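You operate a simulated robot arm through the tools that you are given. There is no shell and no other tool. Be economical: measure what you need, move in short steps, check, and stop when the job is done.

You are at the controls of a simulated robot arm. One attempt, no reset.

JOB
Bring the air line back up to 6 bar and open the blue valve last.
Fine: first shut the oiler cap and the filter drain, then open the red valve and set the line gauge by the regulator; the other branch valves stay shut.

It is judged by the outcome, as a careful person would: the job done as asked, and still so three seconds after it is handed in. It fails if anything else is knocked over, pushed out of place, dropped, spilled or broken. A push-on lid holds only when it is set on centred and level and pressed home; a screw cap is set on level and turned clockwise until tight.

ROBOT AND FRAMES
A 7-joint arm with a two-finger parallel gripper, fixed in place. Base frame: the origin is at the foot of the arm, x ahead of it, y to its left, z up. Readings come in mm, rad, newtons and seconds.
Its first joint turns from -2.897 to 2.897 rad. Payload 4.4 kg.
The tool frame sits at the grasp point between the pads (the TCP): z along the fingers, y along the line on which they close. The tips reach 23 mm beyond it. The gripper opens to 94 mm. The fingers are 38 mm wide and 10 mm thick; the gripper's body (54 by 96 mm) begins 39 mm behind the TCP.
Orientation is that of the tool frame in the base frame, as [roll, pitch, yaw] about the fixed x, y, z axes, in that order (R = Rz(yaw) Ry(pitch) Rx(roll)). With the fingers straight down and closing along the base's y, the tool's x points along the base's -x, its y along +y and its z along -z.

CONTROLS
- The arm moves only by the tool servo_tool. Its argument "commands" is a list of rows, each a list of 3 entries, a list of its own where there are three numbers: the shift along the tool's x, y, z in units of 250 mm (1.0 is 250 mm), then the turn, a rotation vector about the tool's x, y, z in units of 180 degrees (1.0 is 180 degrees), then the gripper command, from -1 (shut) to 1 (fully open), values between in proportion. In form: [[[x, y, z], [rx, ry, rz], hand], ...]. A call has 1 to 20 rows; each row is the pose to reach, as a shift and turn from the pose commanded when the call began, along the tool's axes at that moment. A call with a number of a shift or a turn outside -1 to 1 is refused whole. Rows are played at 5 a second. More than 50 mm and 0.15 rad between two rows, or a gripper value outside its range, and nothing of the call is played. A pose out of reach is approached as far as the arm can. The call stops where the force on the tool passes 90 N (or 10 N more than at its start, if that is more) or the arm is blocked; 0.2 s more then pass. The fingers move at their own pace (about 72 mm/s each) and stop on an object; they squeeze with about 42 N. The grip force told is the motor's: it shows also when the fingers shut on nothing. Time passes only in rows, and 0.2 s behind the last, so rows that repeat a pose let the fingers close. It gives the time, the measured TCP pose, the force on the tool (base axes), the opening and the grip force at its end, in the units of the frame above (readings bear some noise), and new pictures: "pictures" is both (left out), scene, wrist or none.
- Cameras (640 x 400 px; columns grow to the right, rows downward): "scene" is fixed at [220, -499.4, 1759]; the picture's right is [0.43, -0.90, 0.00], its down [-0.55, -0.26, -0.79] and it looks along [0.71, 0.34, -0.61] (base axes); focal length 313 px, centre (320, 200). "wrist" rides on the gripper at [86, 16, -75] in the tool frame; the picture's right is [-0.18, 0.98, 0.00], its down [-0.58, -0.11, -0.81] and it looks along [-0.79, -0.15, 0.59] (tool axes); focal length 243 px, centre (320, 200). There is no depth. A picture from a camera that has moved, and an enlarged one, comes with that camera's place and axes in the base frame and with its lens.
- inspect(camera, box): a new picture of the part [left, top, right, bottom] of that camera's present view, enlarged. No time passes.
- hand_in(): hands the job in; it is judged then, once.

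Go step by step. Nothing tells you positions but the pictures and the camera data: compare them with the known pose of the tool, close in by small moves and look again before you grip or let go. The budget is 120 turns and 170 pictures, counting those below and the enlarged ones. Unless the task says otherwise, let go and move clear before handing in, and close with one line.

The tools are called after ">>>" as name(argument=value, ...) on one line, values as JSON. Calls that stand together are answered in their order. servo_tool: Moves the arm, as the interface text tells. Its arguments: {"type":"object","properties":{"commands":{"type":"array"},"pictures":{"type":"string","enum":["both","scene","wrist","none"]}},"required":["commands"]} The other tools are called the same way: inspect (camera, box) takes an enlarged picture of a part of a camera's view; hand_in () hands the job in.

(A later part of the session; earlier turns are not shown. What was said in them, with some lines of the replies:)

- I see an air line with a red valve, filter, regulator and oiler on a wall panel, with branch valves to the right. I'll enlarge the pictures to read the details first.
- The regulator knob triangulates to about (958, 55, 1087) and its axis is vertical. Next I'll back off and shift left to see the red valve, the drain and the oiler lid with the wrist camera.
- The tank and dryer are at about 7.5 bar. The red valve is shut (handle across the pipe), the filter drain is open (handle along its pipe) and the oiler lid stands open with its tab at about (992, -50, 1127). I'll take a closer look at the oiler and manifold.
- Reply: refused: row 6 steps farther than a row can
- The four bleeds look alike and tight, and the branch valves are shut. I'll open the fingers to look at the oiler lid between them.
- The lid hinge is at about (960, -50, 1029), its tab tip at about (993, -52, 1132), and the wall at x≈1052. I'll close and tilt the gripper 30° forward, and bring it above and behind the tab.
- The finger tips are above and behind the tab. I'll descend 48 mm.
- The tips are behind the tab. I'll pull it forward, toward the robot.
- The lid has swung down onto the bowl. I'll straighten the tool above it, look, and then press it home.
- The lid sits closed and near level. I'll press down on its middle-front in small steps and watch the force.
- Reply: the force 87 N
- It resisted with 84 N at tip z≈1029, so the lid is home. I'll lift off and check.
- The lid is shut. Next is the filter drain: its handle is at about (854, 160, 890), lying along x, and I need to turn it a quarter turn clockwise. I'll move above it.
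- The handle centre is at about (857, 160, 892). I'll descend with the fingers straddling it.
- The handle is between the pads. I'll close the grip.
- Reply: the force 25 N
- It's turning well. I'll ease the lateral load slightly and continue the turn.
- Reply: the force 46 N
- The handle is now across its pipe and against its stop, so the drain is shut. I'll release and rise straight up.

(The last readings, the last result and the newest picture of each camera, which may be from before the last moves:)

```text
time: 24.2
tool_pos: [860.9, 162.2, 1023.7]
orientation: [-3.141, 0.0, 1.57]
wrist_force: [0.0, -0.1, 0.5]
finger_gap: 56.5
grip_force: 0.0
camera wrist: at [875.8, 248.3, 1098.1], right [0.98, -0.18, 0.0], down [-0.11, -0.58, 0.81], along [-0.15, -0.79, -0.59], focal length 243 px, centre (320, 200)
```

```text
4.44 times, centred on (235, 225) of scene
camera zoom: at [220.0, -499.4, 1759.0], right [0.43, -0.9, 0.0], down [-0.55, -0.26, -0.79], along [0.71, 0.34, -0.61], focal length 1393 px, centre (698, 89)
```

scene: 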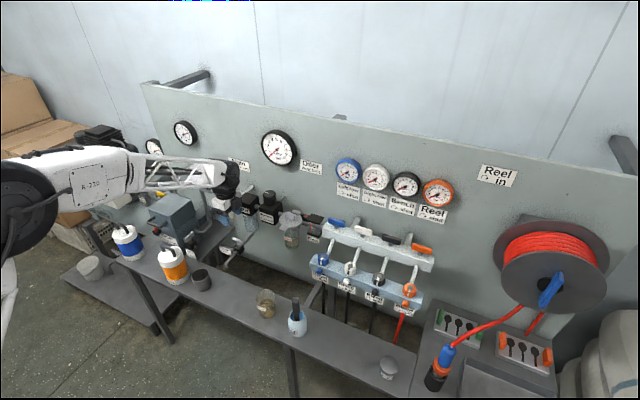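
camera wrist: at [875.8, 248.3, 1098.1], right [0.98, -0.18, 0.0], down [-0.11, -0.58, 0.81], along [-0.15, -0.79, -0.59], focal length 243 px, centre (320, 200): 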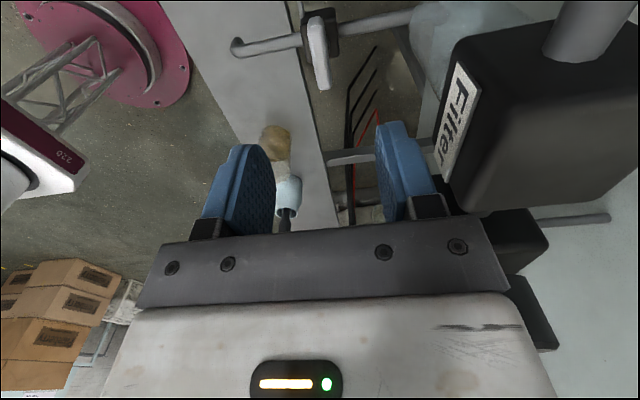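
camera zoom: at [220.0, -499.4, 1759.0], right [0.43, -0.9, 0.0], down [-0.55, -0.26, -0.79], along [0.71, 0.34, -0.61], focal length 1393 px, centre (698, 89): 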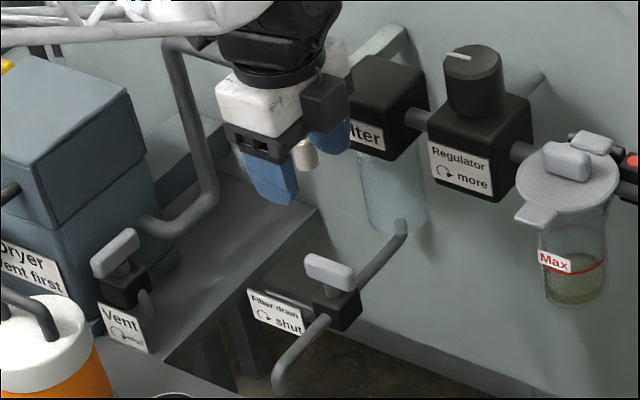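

The drain handle is cleanly across its pipe. I'll rise, back away, unwind the wrist and go look at the red valve.

>>> servo_tool(commands=[[[0, 0, -0.19], [0, 0, 0], 1], [[0, 0, -0.38], [0, 0, 0], 1], [[0, -0.1, -0.52], [0, 0, -0.04], 1], [[0, -0.25, -0.6], [0, 0, -0.08], 1], [[0.1, -0.4, -0.6], [0, 0, -0.12], 1], [[0.2, -0.44, -0.6], [0, 0, -0.16], 1], [[0.3, -0.44, -0.6], [0, 0, -0.2], 1], [[0.4, -0.44, -0.6], [0, 0, -0.24], 1], [[0.4, -0.44, -0.6], [0, 0, -0.28], 1], [[0.4, -0.44, -0.6], [0, 0, -0.32], 1], [[0.4, -0.44, -0.6], [0, 0, -0.36], 1], [[0.4, -0.44, -0.6], [0, 0, -0.4], 1], [[0.4, -0.44, -0.6], [0, 0, -0.44], 1], [[0.4, -0.44, -0.6], [0, 0, -0.48], 1], [[0.4, -0.44, -0.6], [0, 0, -0.5], 1], [[0.4, -0.44, -0.6], [0, 0, -0.5], 1]], pictures="wrist")

>>> inspect(camera="scene", box=[190, 150, 270, 230])

>>> inspect(camera="wrist", box=[240, 80, 400, 230])

```text
time: 27.6
tool_pos: [750.7, 264.1, 1172.3]
orientation: [-3.141, 0.001, -3.142]
wrist_force: [0.5, 0.7, -0.3]
finger_gap: 94.0
grip_force: 0.0
camera wrist: at [663.6, 280.1, 1248.6], right [0.18, 0.98, 0.0], down [0.58, -0.11, 0.81], along [0.79, -0.15, -0.59], focal length 243 px, centre (320, 200)
```

wrist: 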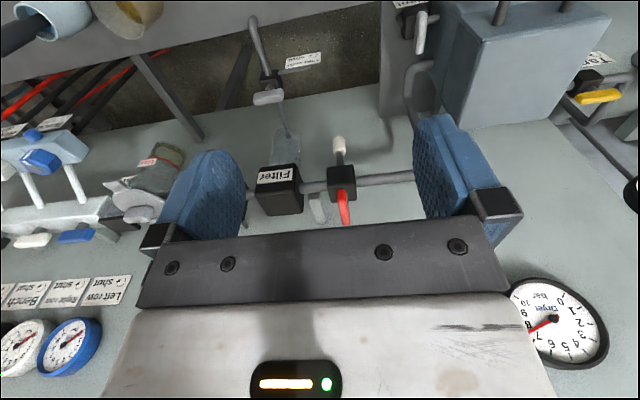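

```text
5.00 times, centred on (230, 190) of scene
camera zoom: at [220.0, -499.4, 1759.0], right [0.43, -0.9, 0.0], down [-0.55, -0.26, -0.79], along [0.71, 0.34, -0.61], focal length 1567 px, centre (770, 250)
```

zoom: 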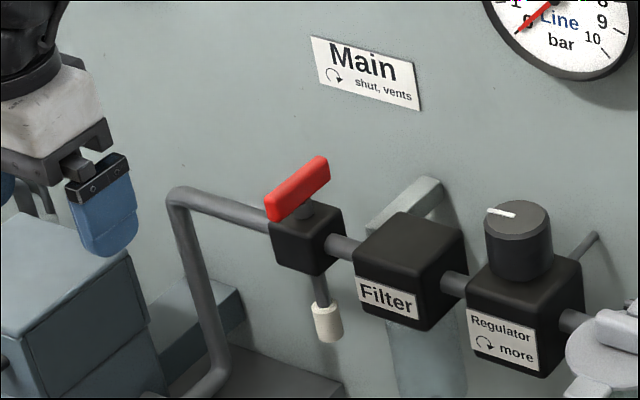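

```text
2.67 times, centred on (320, 155) of wrist
camera zoom: at [663.6, 280.1, 1248.6], right [0.18, 0.98, 0.0], down [0.58, -0.11, 0.81], along [0.79, -0.15, -0.59], focal length 647 px, centre (320, 320)
```

zoom: 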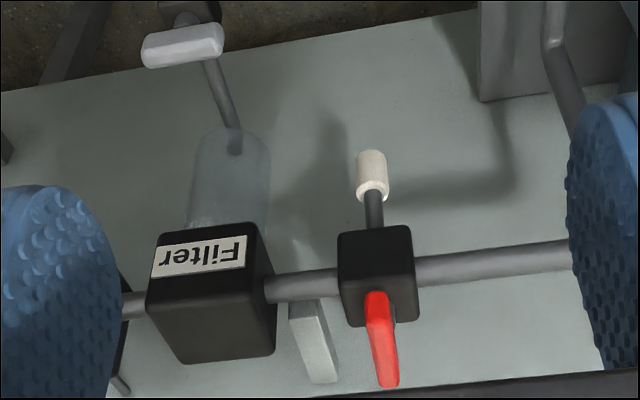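

The red handle spans about (928..988, 259, 1050), centred at x≈958. I'll test reach by moving above it.

>>> servo_tool(commands=[[[-0.16, 0, 0.04], [0, 0, 0], 0.2], [[-0.33, 0, 0.09], [0, 0, 0], 0.2], [[-0.5, -0.01, 0.14], [0, 0, 0], 0.2], [[-0.67, -0.02, 0.2], [0, 0, 0], 0.2], [[-0.828, -0.02, 0.248], [0, 0, 0], 0.2], [[-0.828, -0.02, 0.248], [0, 0, 0], 0.2]], pictures="wrist")

>>> inspect(camera="scene", box=[190, 140, 290, 240])

```text
time: 29.0
tool_pos: [957.5, 257.8, 1110.3]
orientation: [-3.14, -0.001, 3.14]
wrist_force: [0.2, -0.2, -1.0]
finger_gap: 56.2
grip_force: 0.1
camera wrist: at [870.0, 274.7, 1185.9], right [0.18, 0.98, 0.0], down [0.58, -0.11, 0.81], along [0.79, -0.15, -0.59], focal length 243 px, centre (320, 200)
```

wrist: 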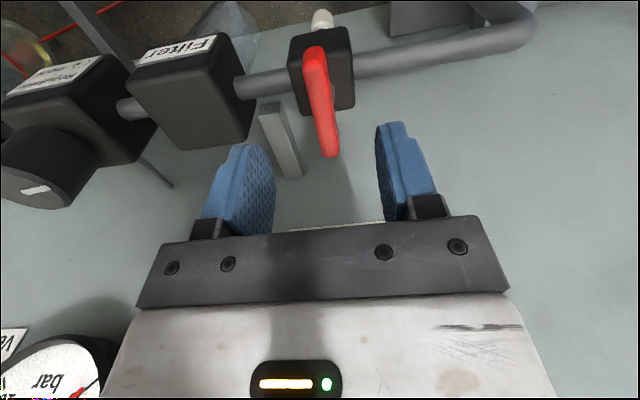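

```text
4.00 times, centred on (240, 190) of scene
camera zoom: at [220.0, -499.4, 1759.0], right [0.43, -0.9, 0.0], down [-0.55, -0.26, -0.79], along [0.71, 0.34, -0.61], focal length 1254 px, centre (640, 240)
```

zoom: 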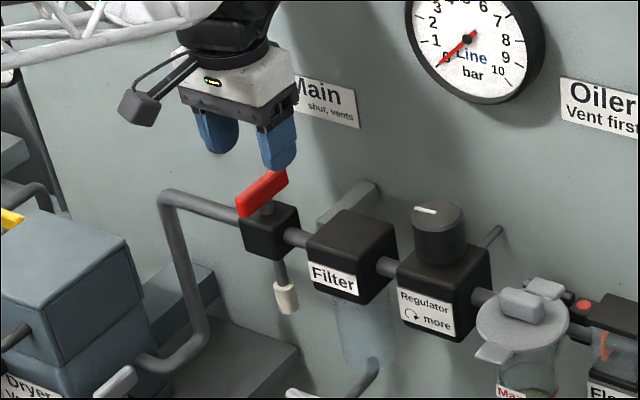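

Reach is fine. I'll descend over the red handle.

>>> servo_tool(commands=[[[0, 0.006, 0.08], [0, 0, 0], 0.2], [[0, 0.006, 0.16], [0, 0, 0], 0.2], [[0, 0.006, 0.2], [0, 0, 0], 0.2], [[0, 0.006, 0.2], [0, 0, 0], 0.2]], pictures="wrist")

>>> inspect(camera="scene", box=[190, 140, 290, 240])

```text
time: 30.0
tool_pos: [957.5, 260.5, 1060.8]
orientation: [-3.14, -0.002, -3.141]
wrist_force: [0.0, -0.3, -0.2]
finger_gap: 56.4
grip_force: 0.1
camera wrist: at [870.6, 276.4, 1135.9], right [0.18, 0.98, 0.0], down [0.58, -0.11, 0.81], along [0.79, -0.15, -0.59], focal length 243 px, centre (320, 200)
```

wrist: 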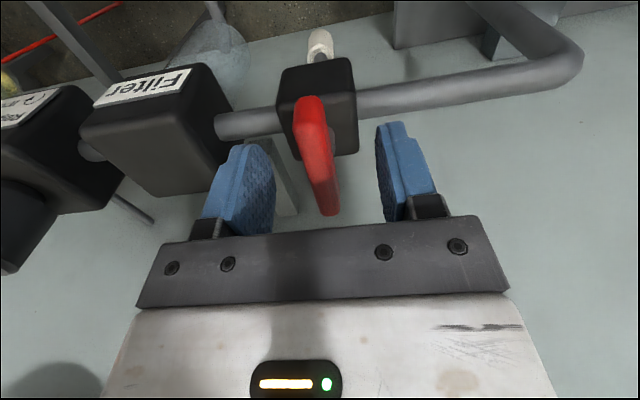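

```text
4.00 times, centred on (240, 190) of scene
camera zoom: at [220.0, -499.4, 1759.0], right [0.43, -0.9, 0.0], down [-0.55, -0.26, -0.79], along [0.71, 0.34, -0.61], focal length 1254 px, centre (640, 240)
```

zoom: 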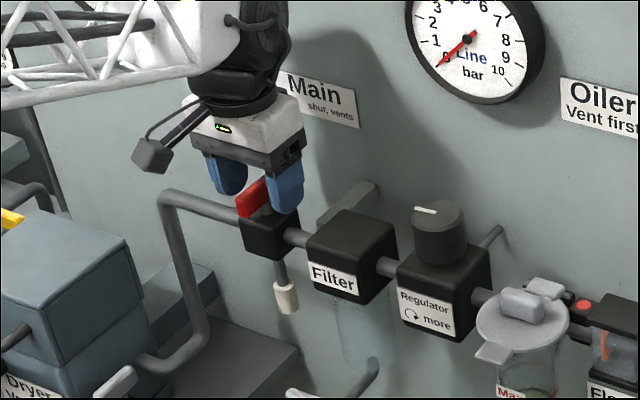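

The handle is between the pads. I'll grip it and turn anticlockwise.

>>> servo_tool(commands=[[[0, 0, 0], [0, 0, 0], -1], [[0, 0, 0], [0, 0, 0], -1], [[0, 0, 0], [0, 0, 0], -1], [[0, 0, 0], [0, 0, -0.04], -1], [[0, 0, 0], [0, 0, -0.08], -1], [[0, 0, 0], [0, 0, -0.12], -1], [[0, 0, 0], [0, 0, -0.16], -1], [[0, 0, 0], [0, 0, -0.2], -1], [[0, 0, 0], [0, 0, -0.24], -1], [[0, 0, 0], [0, 0, -0.24], -1]], pictures="none")

>>> inspect(camera="scene", box=[190, 130, 310, 240])

```text
time: 32.2
tool_pos: [958.4, 258.0, 1061.1]
orientation: [-3.141, 0.0, -2.387]
wrist_force: [8.7, -39.4, -10.0]
finger_gap: 13.1
grip_force: 45.1
```

```text
3.64 times, centred on (250, 185) of scene
camera zoom: at [220.0, -499.4, 1759.0], right [0.43, -0.9, 0.0], down [-0.55, -0.26, -0.79], along [0.71, 0.34, -0.61], focal length 1140 px, centre (574, 254)
```

zoom: 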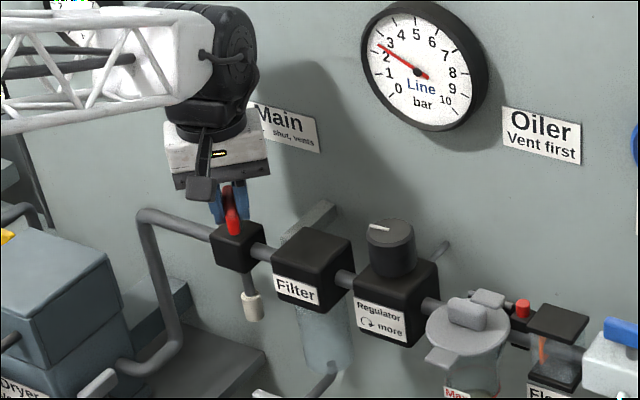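

Pressure is appearing on the line gauge (about 2.3 bar). I'll continue to the full quarter turn.

>>> servo_tool(commands=[[[0.008, -0.0116, 0], [0, 0, -0.04], -1], [[0.008, -0.0116, 0], [0, 0, -0.08], -1], [[0.008, -0.0116, 0], [0, 0, -0.12], -1], [[0.008, -0.0116, 0], [0, 0, -0.16], -1], [[0.008, -0.0116, 0], [0, 0, -0.2], -1], [[0.008, -0.0116, 0], [0, 0, -0.24], -1], [[0.008, -0.0116, 0], [0, 0, -0.26], -1], [[0.008, -0.0116, 0], [0, 0, -0.26], -1]], pictures="none")

>>> inspect(camera="scene", box=[190, 130, 310, 240])

```text
time: 34.0
tool_pos: [959.6, 256.7, 1061.9]
orientation: [-3.137, -0.001, -1.57]
wrist_force: [32.5, 8.1, -8.2]
finger_gap: 12.9
grip_force: 44.7
stopped in row 8: the force on the tool passed its limit (the readings are from after the stop); the commanded pose is now the measured one
```

```text
3.64 times, centred on (250, 185) of scene
camera zoom: at [220.0, -499.4, 1759.0], right [0.43, -0.9, 0.0], down [-0.55, -0.26, -0.79], along [0.71, 0.34, -0.61], focal length 1140 px, centre (574, 254)
```

zoom: 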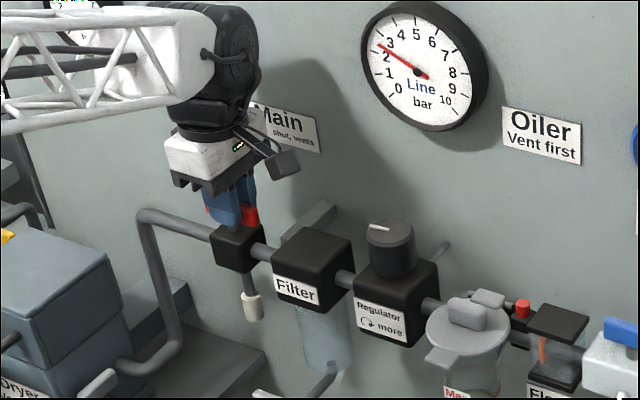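

The red valve is fully open and the line reads about 2.3 bar, set by the regulator. I'll release, rise, and carry the gripper over the regulator knob, keeping this wrist angle to have room for clockwise turning.

>>> servo_tool(commands=[[[0, 0, 0], [0, 0, 0], 0.2], [[0, 0, 0], [0, 0, 0], 0.2], [[0, 0, -0.12], [0, 0, 0], 0.2], [[0, 0.04, -0.3], [0, 0, 0], 0.5], [[0.1, 0.04, -0.4], [0, 0, 0], 0.5], [[0.26, 0.04, -0.4], [0, 0, 0], 0.5], [[0.44, 0.04, -0.4], [0, 0, 0], 0.5], [[0.62, 0.04, -0.4], [0, 0, 0], 0.5], [[0.8, 0.04, -0.4], [0, 0, 0], 0.5], [[0.8, 0.04, -0.4], [0, 0, 0], 0.5]])

>>> inspect(camera="scene", box=[190, 110, 310, 230])

```text
time: 36.2
tool_pos: [949.1, 58.6, 1162.3]
orientation: [-3.137, 0.0, -1.568]
wrist_force: [0.0, -0.3, -0.1]
finger_gap: 70.3
grip_force: 0.1
camera wrist: at [932.8, -27.9, 1237.3], right [-0.98, 0.18, 0.0], down [0.11, 0.58, 0.81], along [0.15, 0.79, -0.59], focal length 243 px, centre (320, 200)
```

scene: 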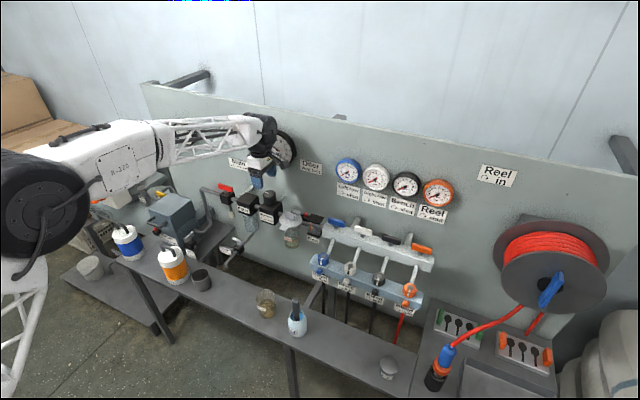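
wrist: 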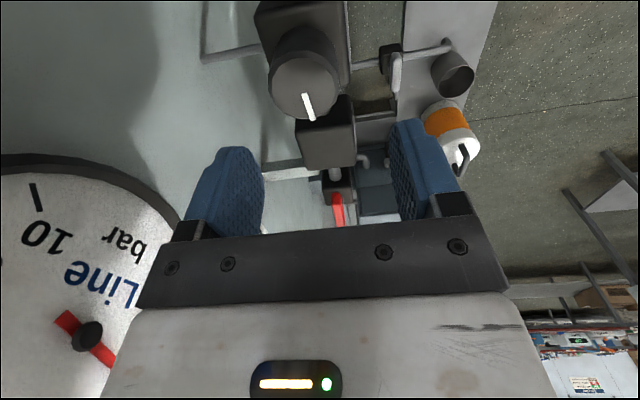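

```text
3.33 times, centred on (250, 170) of scene
camera zoom: at [220.0, -499.4, 1759.0], right [0.43, -0.9, 0.0], down [-0.55, -0.26, -0.79], along [0.71, 0.34, -0.61], focal length 1045 px, centre (553, 300)
```

zoom: 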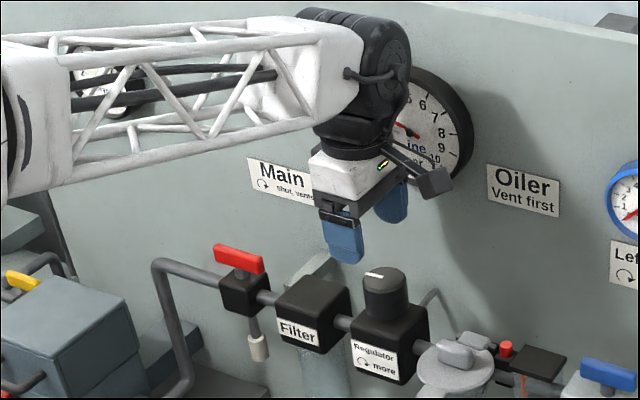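

The red valve handle now lies along the pipe. The knob centre is at about (960, 54, 1080), so I'll lower over it.

>>> servo_tool(commands=[[[0.016, -0.044, 0.1], [0, 0, 0], 0.7], [[0.016, -0.044, 0.2], [0, 0, 0], 0.7], [[0.016, -0.044, 0.28], [0, 0, 0], 0.7], [[0.016, -0.044, 0.344], [0, 0, 0], 0.7], [[0.016, -0.044, 0.344], [0, 0, 0], 0.7]])

>>> inspect(camera="scene", box=[210, 120, 310, 230])

```text
time: 37.4
tool_pos: [960.7, 52.7, 1076.0]
orientation: [-3.138, 0.0, -1.571]
wrist_force: [0.7, 0.1, 0.2]
finger_gap: 80.0
grip_force: 0.0
camera wrist: at [943.7, -33.0, 1151.2], right [-0.98, 0.18, 0.0], down [0.11, 0.58, 0.81], along [0.15, 0.79, -0.59], focal length 243 px, centre (320, 200)
```

scene: 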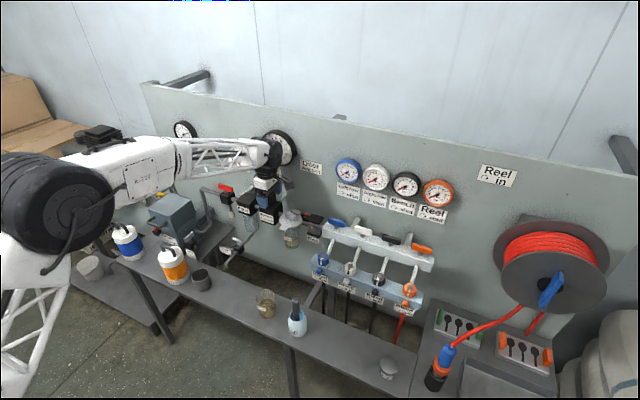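
wrist: 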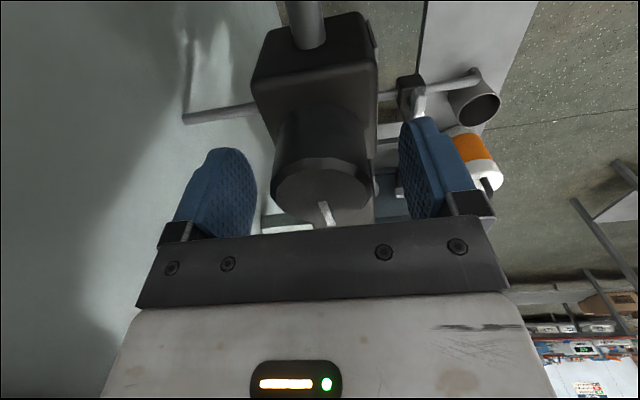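

```text
3.64 times, centred on (260, 175) of scene
camera zoom: at [220.0, -499.4, 1759.0], right [0.43, -0.9, 0.0], down [-0.55, -0.26, -0.79], along [0.71, 0.34, -0.61], focal length 1140 px, centre (538, 291)
```

zoom: 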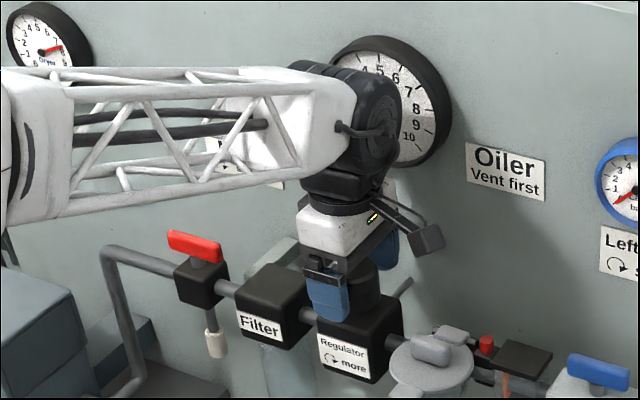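

The knob is between the fingers, and the 5 to 10 part of the gauge stays visible. I'll grip and turn clockwise 45° first.

>>> servo_tool(commands=[[[0, 0, 0], [0, 0, 0], -1], [[0, 0, 0], [0, 0, 0], -1], [[0, 0, 0], [0, 0, 0], -1], [[0, 0, 0], [0, 0, 0.04], -1], [[0, 0, 0], [0, 0, 0.08], -1], [[0, 0, 0], [0, 0, 0.12], -1], [[0, 0, 0], [0, 0, 0.16], -1], [[0, 0, 0], [0, 0, 0.2], -1], [[0, 0, 0], [0, 0, 0.25], -1]], pictures="none")

>>> inspect(camera="scene", box=[210, 120, 310, 230])

```text
refused: row 9 steps farther than a row can; nothing moved
```

```text
3.64 times, centred on (260, 175) of scene
camera zoom: at [220.0, -499.4, 1759.0], right [0.43, -0.9, 0.0], down [-0.55, -0.26, -0.79], along [0.71, 0.34, -0.61], focal length 1140 px, centre (538, 291)
```

zoom: 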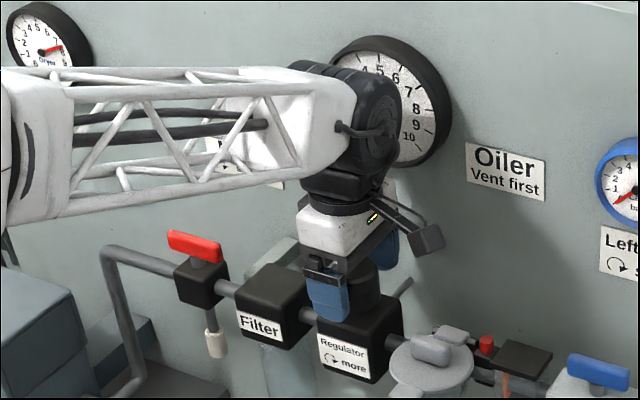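

>>> servo_tool(commands=[[[0, 0, 0], [0, 0, 0], -1], [[0, 0, 0], [0, 0, 0], -1], [[0, 0, 0], [0, 0, 0], -1], [[0, 0, 0], [0, 0, 0.04], -1], [[0, 0, 0], [0, 0, 0.08], -1], [[0, 0, 0], [0, 0, 0.12], -1], [[0, 0, 0], [0, 0, 0.16], -1], [[0, 0, 0], [0, 0, 0.2], -1], [[0, 0, 0], [0, 0, 0.24], -1], [[0, 0, 0], [0, 0, 0.24], -1]], pictures="wrist")

>>> inspect(camera="scene", box=[210, 120, 310, 230])

```text
time: 39.6
tool_pos: [959.2, 55.7, 1076.3]
orientation: [-3.14, 0.003, -2.323]
wrist_force: [-57.0, 40.4, 5.0]
finger_gap: 47.8
grip_force: 44.4
camera wrist: at [888.2, 2.5, 1151.0], right [-0.59, 0.81, 0.0], down [0.47, 0.35, 0.81], along [0.65, 0.48, -0.59], focal length 243 px, centre (320, 200)
```

wrist: 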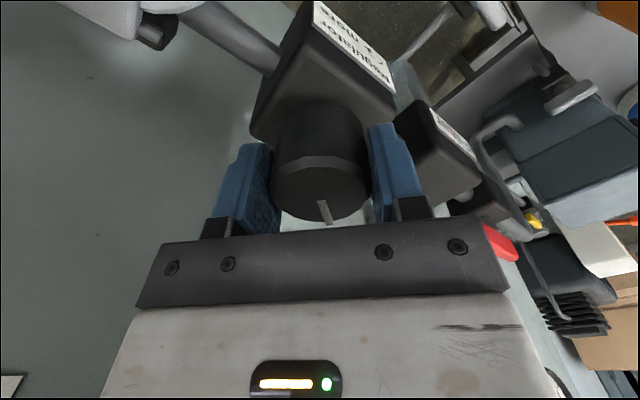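

```text
3.64 times, centred on (260, 175) of scene
camera zoom: at [220.0, -499.4, 1759.0], right [0.43, -0.9, 0.0], down [-0.55, -0.26, -0.79], along [0.71, 0.34, -0.61], focal length 1140 px, centre (538, 291)
```

zoom: 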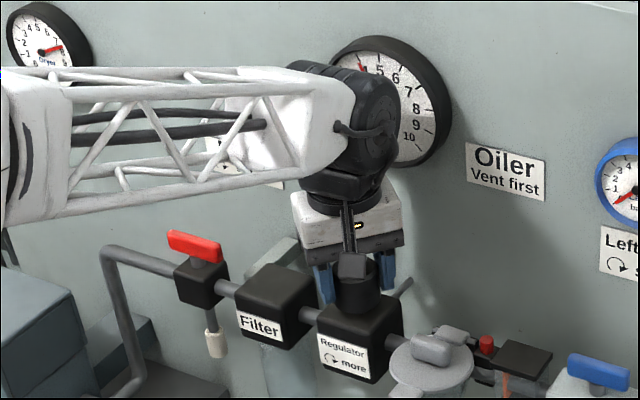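

The needle is around 3.8. I'll relieve the side load and continue in steps.

>>> servo_tool(commands=[[[-0.0035, 0.0197, 0], [0, 0, 0], -1], [[-0.0035, 0.0197, 0], [0, 0, 0.04], -1], [[-0.0035, 0.0197, 0], [0, 0, 0.08], -1], [[-0.0035, 0.0197, 0], [0, 0, 0.12], -1], [[-0.0035, 0.0197, 0], [0, 0, 0.16], -1], [[-0.0035, 0.0197, 0], [0, 0, 0.2], -1], [[-0.0035, 0.0197, 0], [0, 0, 0.2], -1]], pictures="none")

>>> inspect(camera="scene", box=[250, 120, 310, 180])

```text
time: 41.2
tool_pos: [957.6, 54.9, 1076.3]
orientation: [-3.141, 0.003, -2.955]
wrist_force: [15.9, -73.8, -0.3]
finger_gap: 47.8
grip_force: 44.8
```

```text
6.67 times, centred on (280, 150) of scene
camera zoom: at [220.0, -499.4, 1759.0], right [0.43, -0.9, 0.0], down [-0.55, -0.26, -0.79], along [0.71, 0.34, -0.61], focal length 2089 px, centre (587, 533)
```

zoom: 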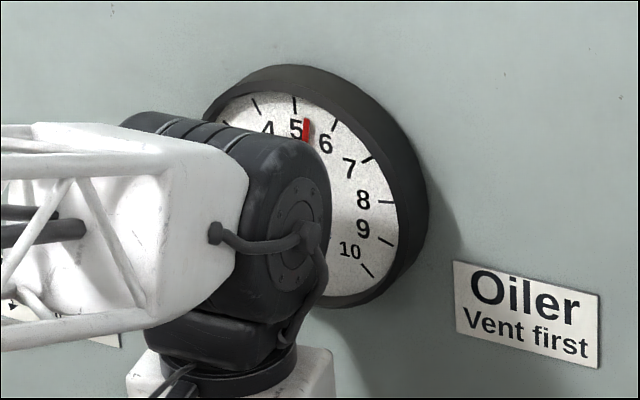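

The needle is at about 5.3. I'll relieve the side load and turn about 16° more.

>>> servo_tool(commands=[[[-0.0013, -0.0145, 0], [0, 0, 0.0], -1], [[-0.0013, -0.0145, 0], [0, 0, 0.03], -1], [[-0.0013, -0.0145, 0], [0, 0, 0.06], -1], [[-0.0013, -0.0145, 0], [0, 0, 0.09], -1], [[-0.0013, -0.0145, 0], [0, 0, 0.09], -1]], pictures="none")

>>> inspect(camera="scene", box=[250, 120, 310, 180])

```text
time: 42.4
tool_pos: [958.1, 55.8, 1075.9]
orientation: [3.138, 0.004, 3.05]
wrist_force: [-13.7, 10.9, 6.0]
finger_gap: 47.6
grip_force: 45.2
```

```text
6.67 times, centred on (280, 150) of scene
camera zoom: at [220.0, -499.4, 1759.0], right [0.43, -0.9, 0.0], down [-0.55, -0.26, -0.79], along [0.71, 0.34, -0.61], focal length 2089 px, centre (587, 533)
```

zoom: 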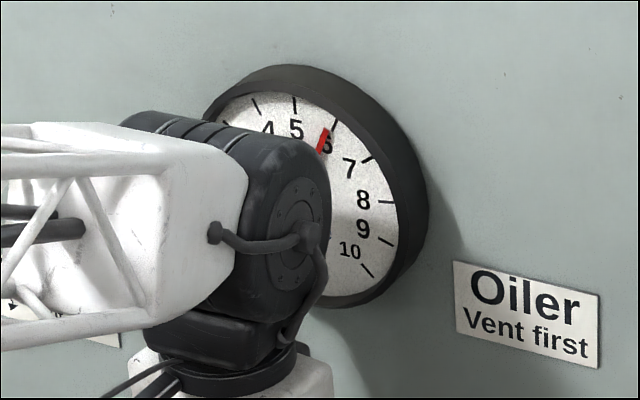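

The needle is close to 6. I'll release and step back to read the gauge properly.

>>> servo_tool(commands=[[[0, 0, 0], [0, 0, 0], 0.7], [[0, 0, 0], [0, 0, 0], 0.7], [[0, 0, -0.15], [0, 0, 0], 0.7], [[0.05, 0, -0.3], [0, 0, 0], 0.7], [[0.2, 0, -0.36], [0, 0, 0], 0.7], [[0.38, 0, -0.36], [0, 0, 0], 0.7], [[0.56, 0, -0.36], [0, 0, 0], 0.7], [[0.74, 0, -0.36], [0, 0, 0], 0.7], [[0.74, 0, -0.36], [0, 0, 0], 0.7]], pictures="wrist")

>>> inspect(camera="scene", box=[250, 120, 310, 180])

```text
time: 44.4
tool_pos: [775.0, 67.7, 1166.5]
orientation: [3.14, 0.003, 3.049]
wrist_force: [-1.2, 0.4, 0.0]
finger_gap: 80.0
grip_force: 0.1
camera wrist: at [689.7, 92.9, 1241.9], right [0.27, 0.96, 0.0], down [0.57, -0.16, 0.81], along [0.78, -0.22, -0.59], focal length 243 px, centre (320, 200)
```

wrist: 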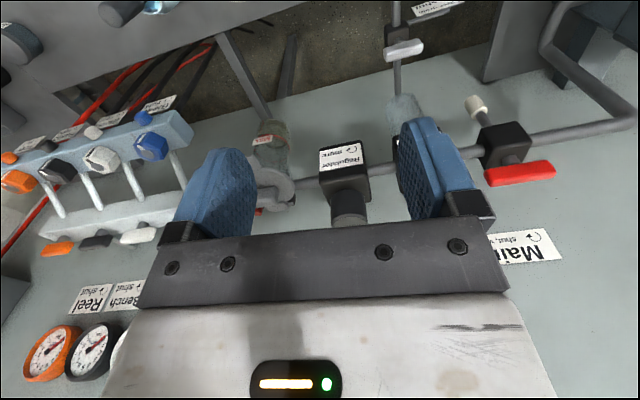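

```text
6.67 times, centred on (280, 150) of scene
camera zoom: at [220.0, -499.4, 1759.0], right [0.43, -0.9, 0.0], down [-0.55, -0.26, -0.79], along [0.71, 0.34, -0.61], focal length 2089 px, centre (587, 533)
```

zoom: 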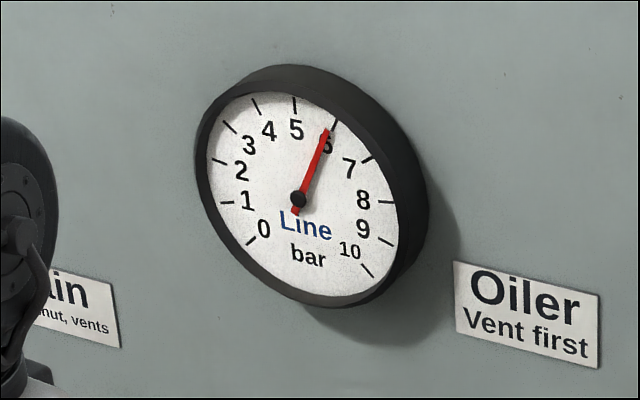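

>>> inspect(camera="scene", box=[266, 130, 294, 165])

>>> inspect(camera="wrist", box=[290, 130, 410, 230])

```text
11.43 times, centred on (280, 148) of scene
camera zoom: at [220.0, -499.4, 1759.0], right [0.43, -0.9, 0.0], down [-0.55, -0.26, -0.79], along [0.71, 0.34, -0.61], focal length 3582 px, centre (777, 800)
```

zoom: 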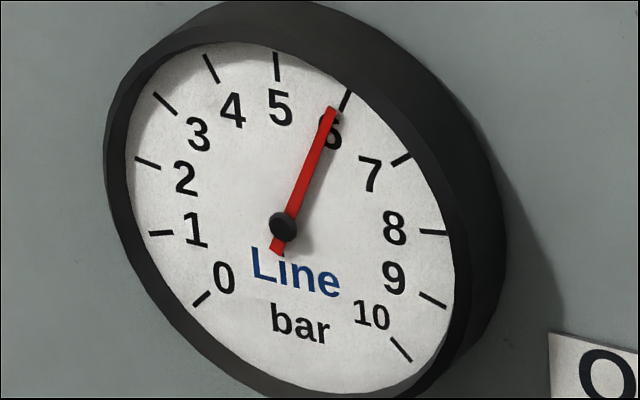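

```text
4.00 times, centred on (350, 180) of wrist
camera zoom: at [689.7, 92.9, 1241.9], right [0.27, 0.96, 0.0], down [0.57, -0.16, 0.81], along [0.78, -0.22, -0.59], focal length 970 px, centre (200, 280)
```

zoom: 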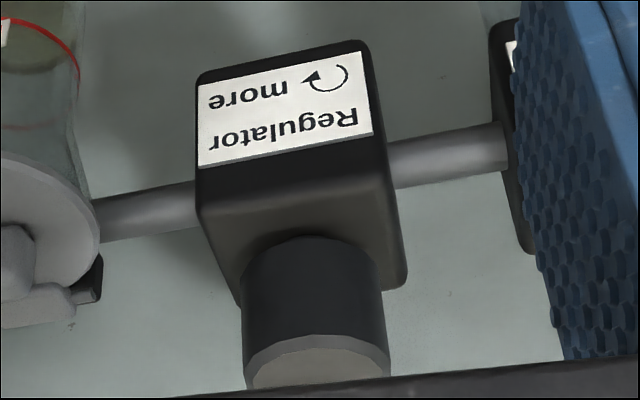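

The line reads about 5.95 bar, effectively 6, and needs no further touch. Now for the blue valve, handle at about (956, -209, 1053) lying along y. I'll move right and pre-turn the wrist so I can then turn anticlockwise.

>>> servo_tool(commands=[[[-0.02, -0.1, 0], [0, 0, 0.04], 0.2], [[-0.04, -0.2, 0], [0, 0, 0.08], 0.2], [[-0.06, -0.3, 0], [0, 0, 0.12], 0.2], [[-0.08, -0.4, 0], [0, 0, 0.16], 0.2], [[-0.1, -0.5, 0], [0, 0, 0.2], 0.2], [[-0.12, -0.6, 0], [0, 0, 0.24], 0.2], [[-0.14, -0.7, 0], [0, 0, 0.28], 0.2], [[-0.16, -0.8, 0], [0, 0, 0.32], 0.2], [[-0.184, -0.9, 0], [0, 0, 0.36], 0.2], [[-0.184, -0.9, 0], [0, 0, 0.4], 0.2], [[-0.184, -0.9, 0], [0, 0, 0.44], 0.2], [[-0.184, -0.9, 0], [0, 0, 0.4705], 0.2], [[-0.184, -0.9, 0], [0, 0, 0.4705], 0.2]], pictures="none")

>>> inspect(camera="scene", box=[266, 130, 294, 165])

>>> inspect(camera="scene", box=[240, 150, 440, 300])

```text
time: 47.2
tool_pos: [799.4, -158.7, 1166.2]
orientation: [3.138, 0.0, 1.571]
wrist_force: [1.4, -0.2, 0.0]
finger_gap: 56.6
grip_force: 0.1
```

```text
11.43 times, centred on (280, 148) of scene
camera zoom: at [220.0, -499.4, 1759.0], right [0.43, -0.9, 0.0], down [-0.55, -0.26, -0.79], along [0.71, 0.34, -0.61], focal length 3582 px, centre (777, 800)
```

zoom: 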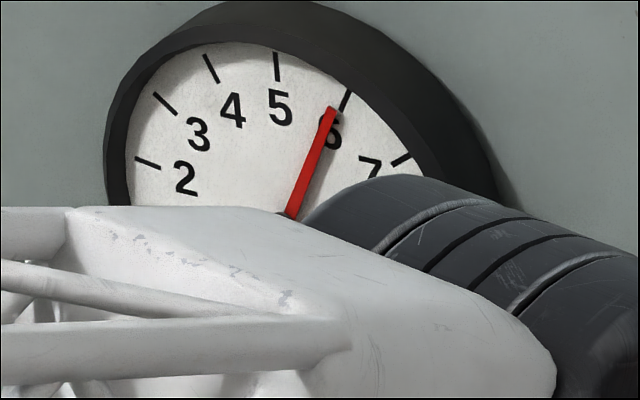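

```text
2.67 times, centred on (340, 225) of scene
camera zoom: at [220.0, -499.4, 1759.0], right [0.43, -0.9, 0.0], down [-0.55, -0.26, -0.79], along [0.71, 0.34, -0.61], focal length 836 px, centre (267, 133)
```

zoom: 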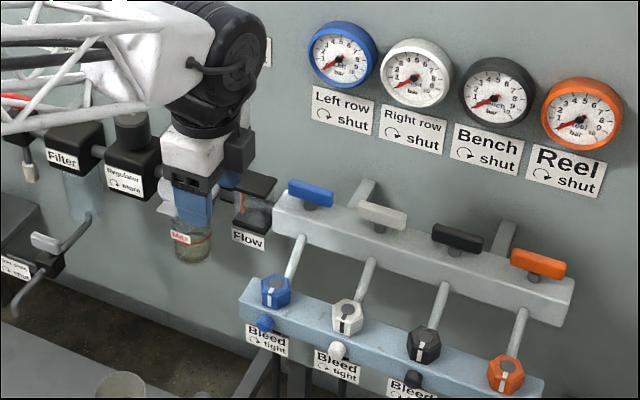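

Pressure holds at 6. I'll move above the blue handle.

>>> servo_tool(commands=[[[-0.08, 0.14, 0], [0, 0, 0], 0.2], [[-0.16, 0.28, 0.04], [0, 0, 0], 0.2], [[-0.2, 0.42, 0.1], [0, 0, 0], 0.2], [[-0.2, 0.54, 0.16], [0, 0, 0], 0.2], [[-0.2, 0.628, 0.204], [0, 0, 0], 0.2], [[-0.2, 0.628, 0.204], [0, 0, 0], 0.2]], pictures="wrist")

>>> inspect(camera="scene", box=[280, 150, 400, 260])

```text
time: 48.6
tool_pos: [955.8, -208.1, 1113.8]
orientation: [3.138, -0.001, 1.571]
wrist_force: [0.6, 0.2, 0.2]
finger_gap: 56.4
grip_force: 0.0
camera wrist: at [970.5, -121.6, 1189.0], right [0.98, -0.18, 0.0], down [-0.11, -0.58, 0.81], along [-0.15, -0.79, -0.59], focal length 243 px, centre (320, 200)
```

wrist: 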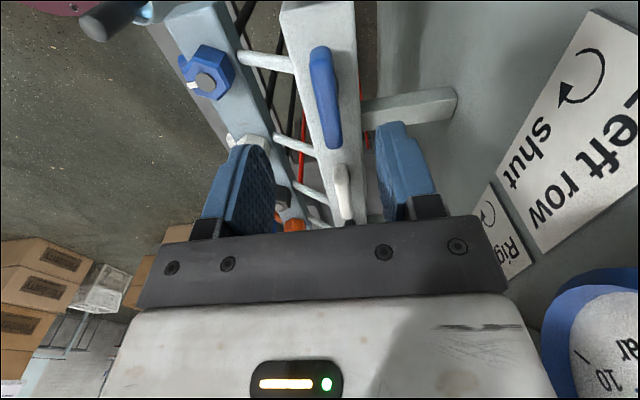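

```text
3.64 times, centred on (340, 205) of scene
camera zoom: at [220.0, -499.4, 1759.0], right [0.43, -0.9, 0.0], down [-0.55, -0.26, -0.79], along [0.71, 0.34, -0.61], focal length 1140 px, centre (247, 182)
```

zoom: 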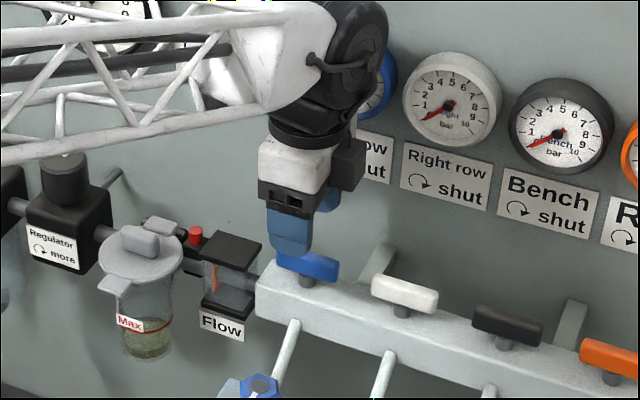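

>>> servo_tool(commands=[[[0.004, 0.008, 0.08], [0, 0, 0], 0.2], [[0.004, 0.008, 0.16], [0, 0, 0], 0.2], [[0.004, 0.008, 0.21], [0, 0, 0], 0.2], [[0.004, 0.008, 0.21], [0, 0, 0], 0.2]], pictures="wrist")

>>> inspect(camera="scene", box=[280, 150, 400, 260])

```text
time: 49.6
tool_pos: [958.3, -205.9, 1061.2]
orientation: [3.138, -0.001, 1.571]
wrist_force: [0.3, 0.3, 1.0]
finger_gap: 56.5
grip_force: 0.1
camera wrist: at [973.4, -119.2, 1137.3], right [0.98, -0.18, 0.0], down [-0.11, -0.58, 0.81], along [-0.15, -0.79, -0.59], focal length 243 px, centre (320, 200)
```

wrist: 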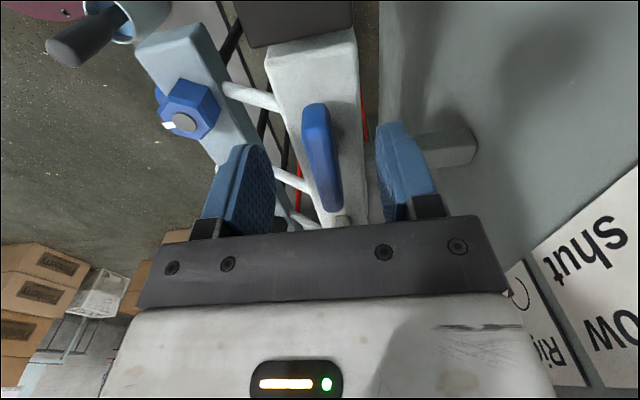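

```text
3.64 times, centred on (340, 205) of scene
camera zoom: at [220.0, -499.4, 1759.0], right [0.43, -0.9, 0.0], down [-0.55, -0.26, -0.79], along [0.71, 0.34, -0.61], focal length 1140 px, centre (247, 182)
```

zoom: 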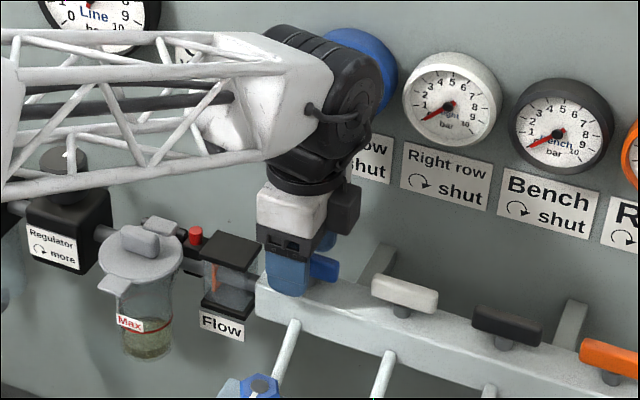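

The blue handle is straddled. I'll grip it and turn anticlockwise.

>>> servo_tool(commands=[[[0, 0, 0], [0, 0, 0], -1], [[0, 0, 0], [0, 0, 0], -1], [[0, 0, 0], [0, 0, 0], -1], [[0, 0, 0], [0, 0, -0.04], -1], [[0, 0, 0], [0, 0, -0.08], -1], [[0, 0, 0], [0, 0, -0.12], -1], [[0, 0, 0], [0, 0, -0.16], -1], [[0, 0, 0], [0, 0, -0.2], -1], [[0, 0, 0], [0, 0, -0.24], -1], [[0, 0, 0], [0, 0, -0.24], -1]], pictures="none")

>>> inspect(camera="scene", box=[260, 120, 400, 260])

```text
time: 51.8
tool_pos: [957.8, -207.4, 1062.5]
orientation: [3.139, 0.0, 2.326]
wrist_force: [-31.8, 11.1, 11.4]
finger_gap: 13.1
grip_force: 45.2
```

```text
2.86 times, centred on (330, 190) of scene
camera zoom: at [220.0, -499.4, 1759.0], right [0.43, -0.9, 0.0], down [-0.55, -0.26, -0.79], along [0.71, 0.34, -0.61], focal length 895 px, centre (291, 229)
```

zoom: 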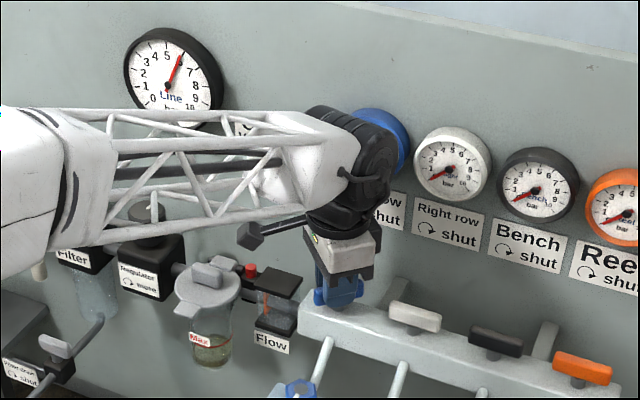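

>>> servo_tool(commands=[[[0.0026, -0.0086, 0], [0, 0, -0.04], -1], [[0.0026, -0.0086, 0], [0, 0, -0.08], -1], [[0.0026, -0.0086, 0], [0, 0, -0.12], -1], [[0.0026, -0.0086, 0], [0, 0, -0.16], -1], [[0.0026, -0.0086, 0], [0, 0, -0.2], -1], [[0.0026, -0.0086, 0], [0, 0, -0.24], -1], [[0.0026, -0.0086, 0], [0, 0, -0.26], -1], [[0.0026, -0.0086, 0], [0, 0, -0.26], -1]], pictures="none")

>>> inspect(camera="scene", box=[260, 120, 400, 260])

```text
time: 53.6
tool_pos: [955.5, -210.5, 1061.7]
orientation: [-3.141, 0.004, 3.141]
wrist_force: [15.0, -68.2, -10.6]
finger_gap: 13.0
grip_force: 44.9
```

```text
2.86 times, centred on (330, 190) of scene
camera zoom: at [220.0, -499.4, 1759.0], right [0.43, -0.9, 0.0], down [-0.55, -0.26, -0.79], along [0.71, 0.34, -0.61], focal length 895 px, centre (291, 229)
```

zoom: 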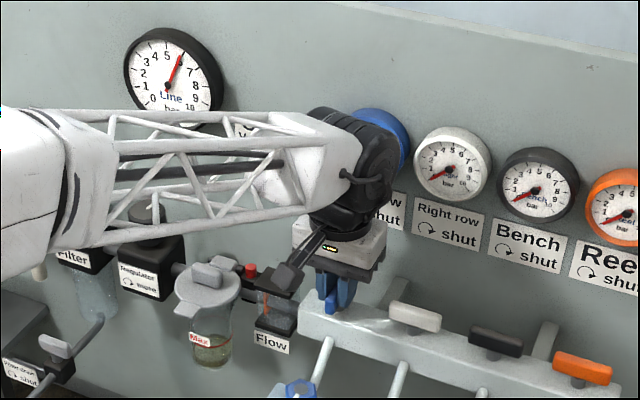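

The blue handle is turned the full quarter. I'll release, rise and back well clear to read the gauges.

>>> servo_tool(commands=[[[0, 0, 0], [0, 0, 0], 0.2], [[0, 0, 0], [0, 0, 0], 0.2], [[0, 0, -0.12], [0, 0, 0], 0.2], [[0, 0, -0.28], [0, 0, 0], 0.2], [[0.1, 0, -0.4], [0, 0, 0], 0.2], [[0.28, 0, -0.45], [0, 0, 0], 0.2], [[0.46, 0, -0.5], [0, 0, 0], 0.2], [[0.64, 0, -0.5], [0, 0, 0], 0.2], [[0.8, 0, -0.5], [0, 0, 0], 0.2], [[0.98, 0, -0.5], [0, 0, 0], 0.2], [[0.98, 0, -0.5], [0, 0, 0], 0.2]])

>>> inspect(camera="scene", box=[266, 130, 294, 165])

>>> inspect(camera="scene", box=[280, 150, 460, 260])

```text
time: 56.0
tool_pos: [710.2, -207.3, 1184.7]
orientation: [3.14, 0.002, -3.141]
wrist_force: [-0.8, 0.3, 0.4]
finger_gap: 56.2
grip_force: 0.0
camera wrist: at [624.1, -190.9, 1259.6], right [0.18, 0.98, 0.0], down [0.58, -0.11, 0.81], along [0.79, -0.15, -0.59], focal length 243 px, centre (320, 200)
```

scene: 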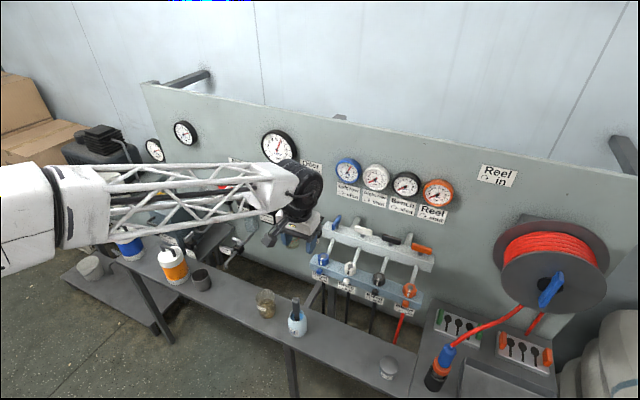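
wrist: 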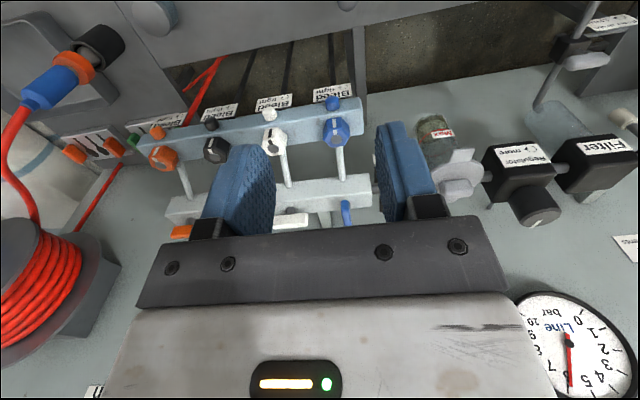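

```text
11.43 times, centred on (280, 148) of scene
camera zoom: at [220.0, -499.4, 1759.0], right [0.43, -0.9, 0.0], down [-0.55, -0.26, -0.79], along [0.71, 0.34, -0.61], focal length 3582 px, centre (777, 800)
```

zoom: 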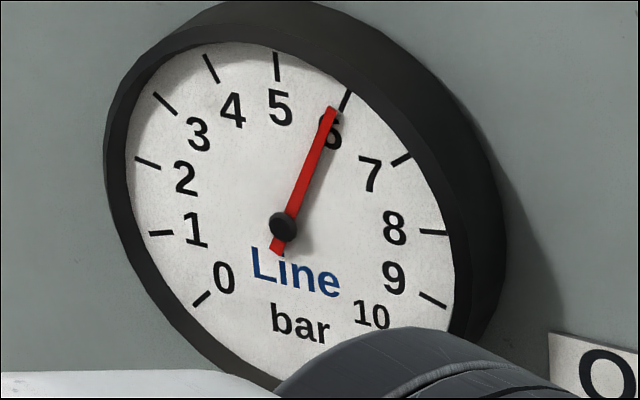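

```text
3.56 times, centred on (370, 205) of scene
camera zoom: at [220.0, -499.4, 1759.0], right [0.43, -0.9, 0.0], down [-0.55, -0.26, -0.79], along [0.71, 0.34, -0.61], focal length 1114 px, centre (142, 182)
```

zoom: 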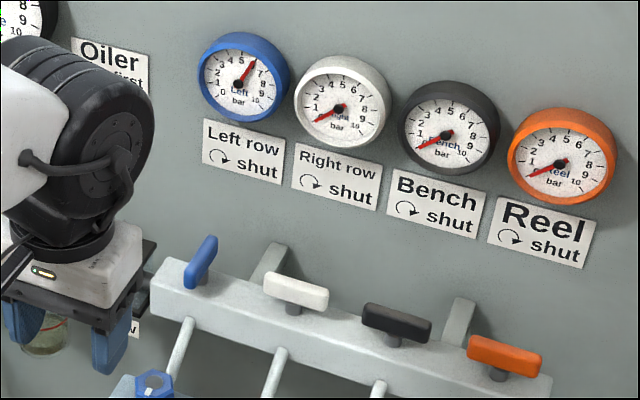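

The line is at 6, the left row (blue) gauge follows, and the other three read zero. I'll back off a little more for a last check of the oiler and flow indicator.

>>> servo_tool(commands=[[[0.18, 0, -0.05], [0, 0, 0], 0.2], [[0.36, 0, -0.1], [0, 0, 0], 0.2], [[0.54, 0, -0.15], [0, 0, 0], 0.2], [[0.72, 0, -0.2], [0, 0, 0], 0.2], [[0.72, 0, -0.2], [0, 0, 0], 0.2]], pictures="none")

>>> inspect(camera="scene", box=[180, 110, 350, 260])

>>> inspect(camera="scene", box=[266, 130, 294, 165])

```text
time: 57.2
tool_pos: [530.1, -209.2, 1235.4]
orientation: [3.14, 0.002, -3.141]
wrist_force: [0.4, 0.6, -0.5]
finger_gap: 56.6
grip_force: 0.0
```

```text
2.67 times, centred on (265, 185) of scene
camera zoom: at [220.0, -499.4, 1759.0], right [0.43, -0.9, 0.0], down [-0.55, -0.26, -0.79], along [0.71, 0.34, -0.61], focal length 836 px, centre (467, 240)
```

zoom: 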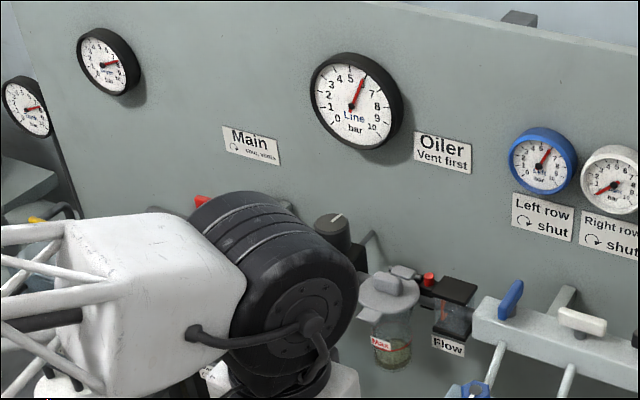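

```text
11.43 times, centred on (280, 148) of scene
camera zoom: at [220.0, -499.4, 1759.0], right [0.43, -0.9, 0.0], down [-0.55, -0.26, -0.79], along [0.71, 0.34, -0.61], focal length 3582 px, centre (777, 800)
```

zoom: 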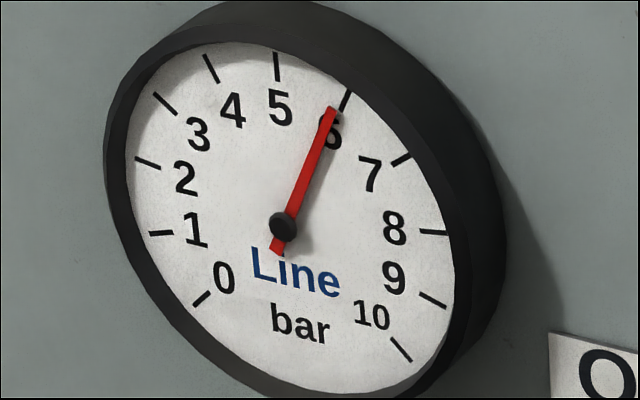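

The line holds steady at about 6 bar, the oiler lid is shut and only the blue branch is open, so I'm handing in.

>>> hand_in()

```text
The job is handed in.
```

The job is handed in: oiler cap and filter drain shut, red valve open, line gauge at about 6 bar (I read 5.95) by the regulator, and the blue valve opened last. The other branch valves are still shut, with their gauges at zero.
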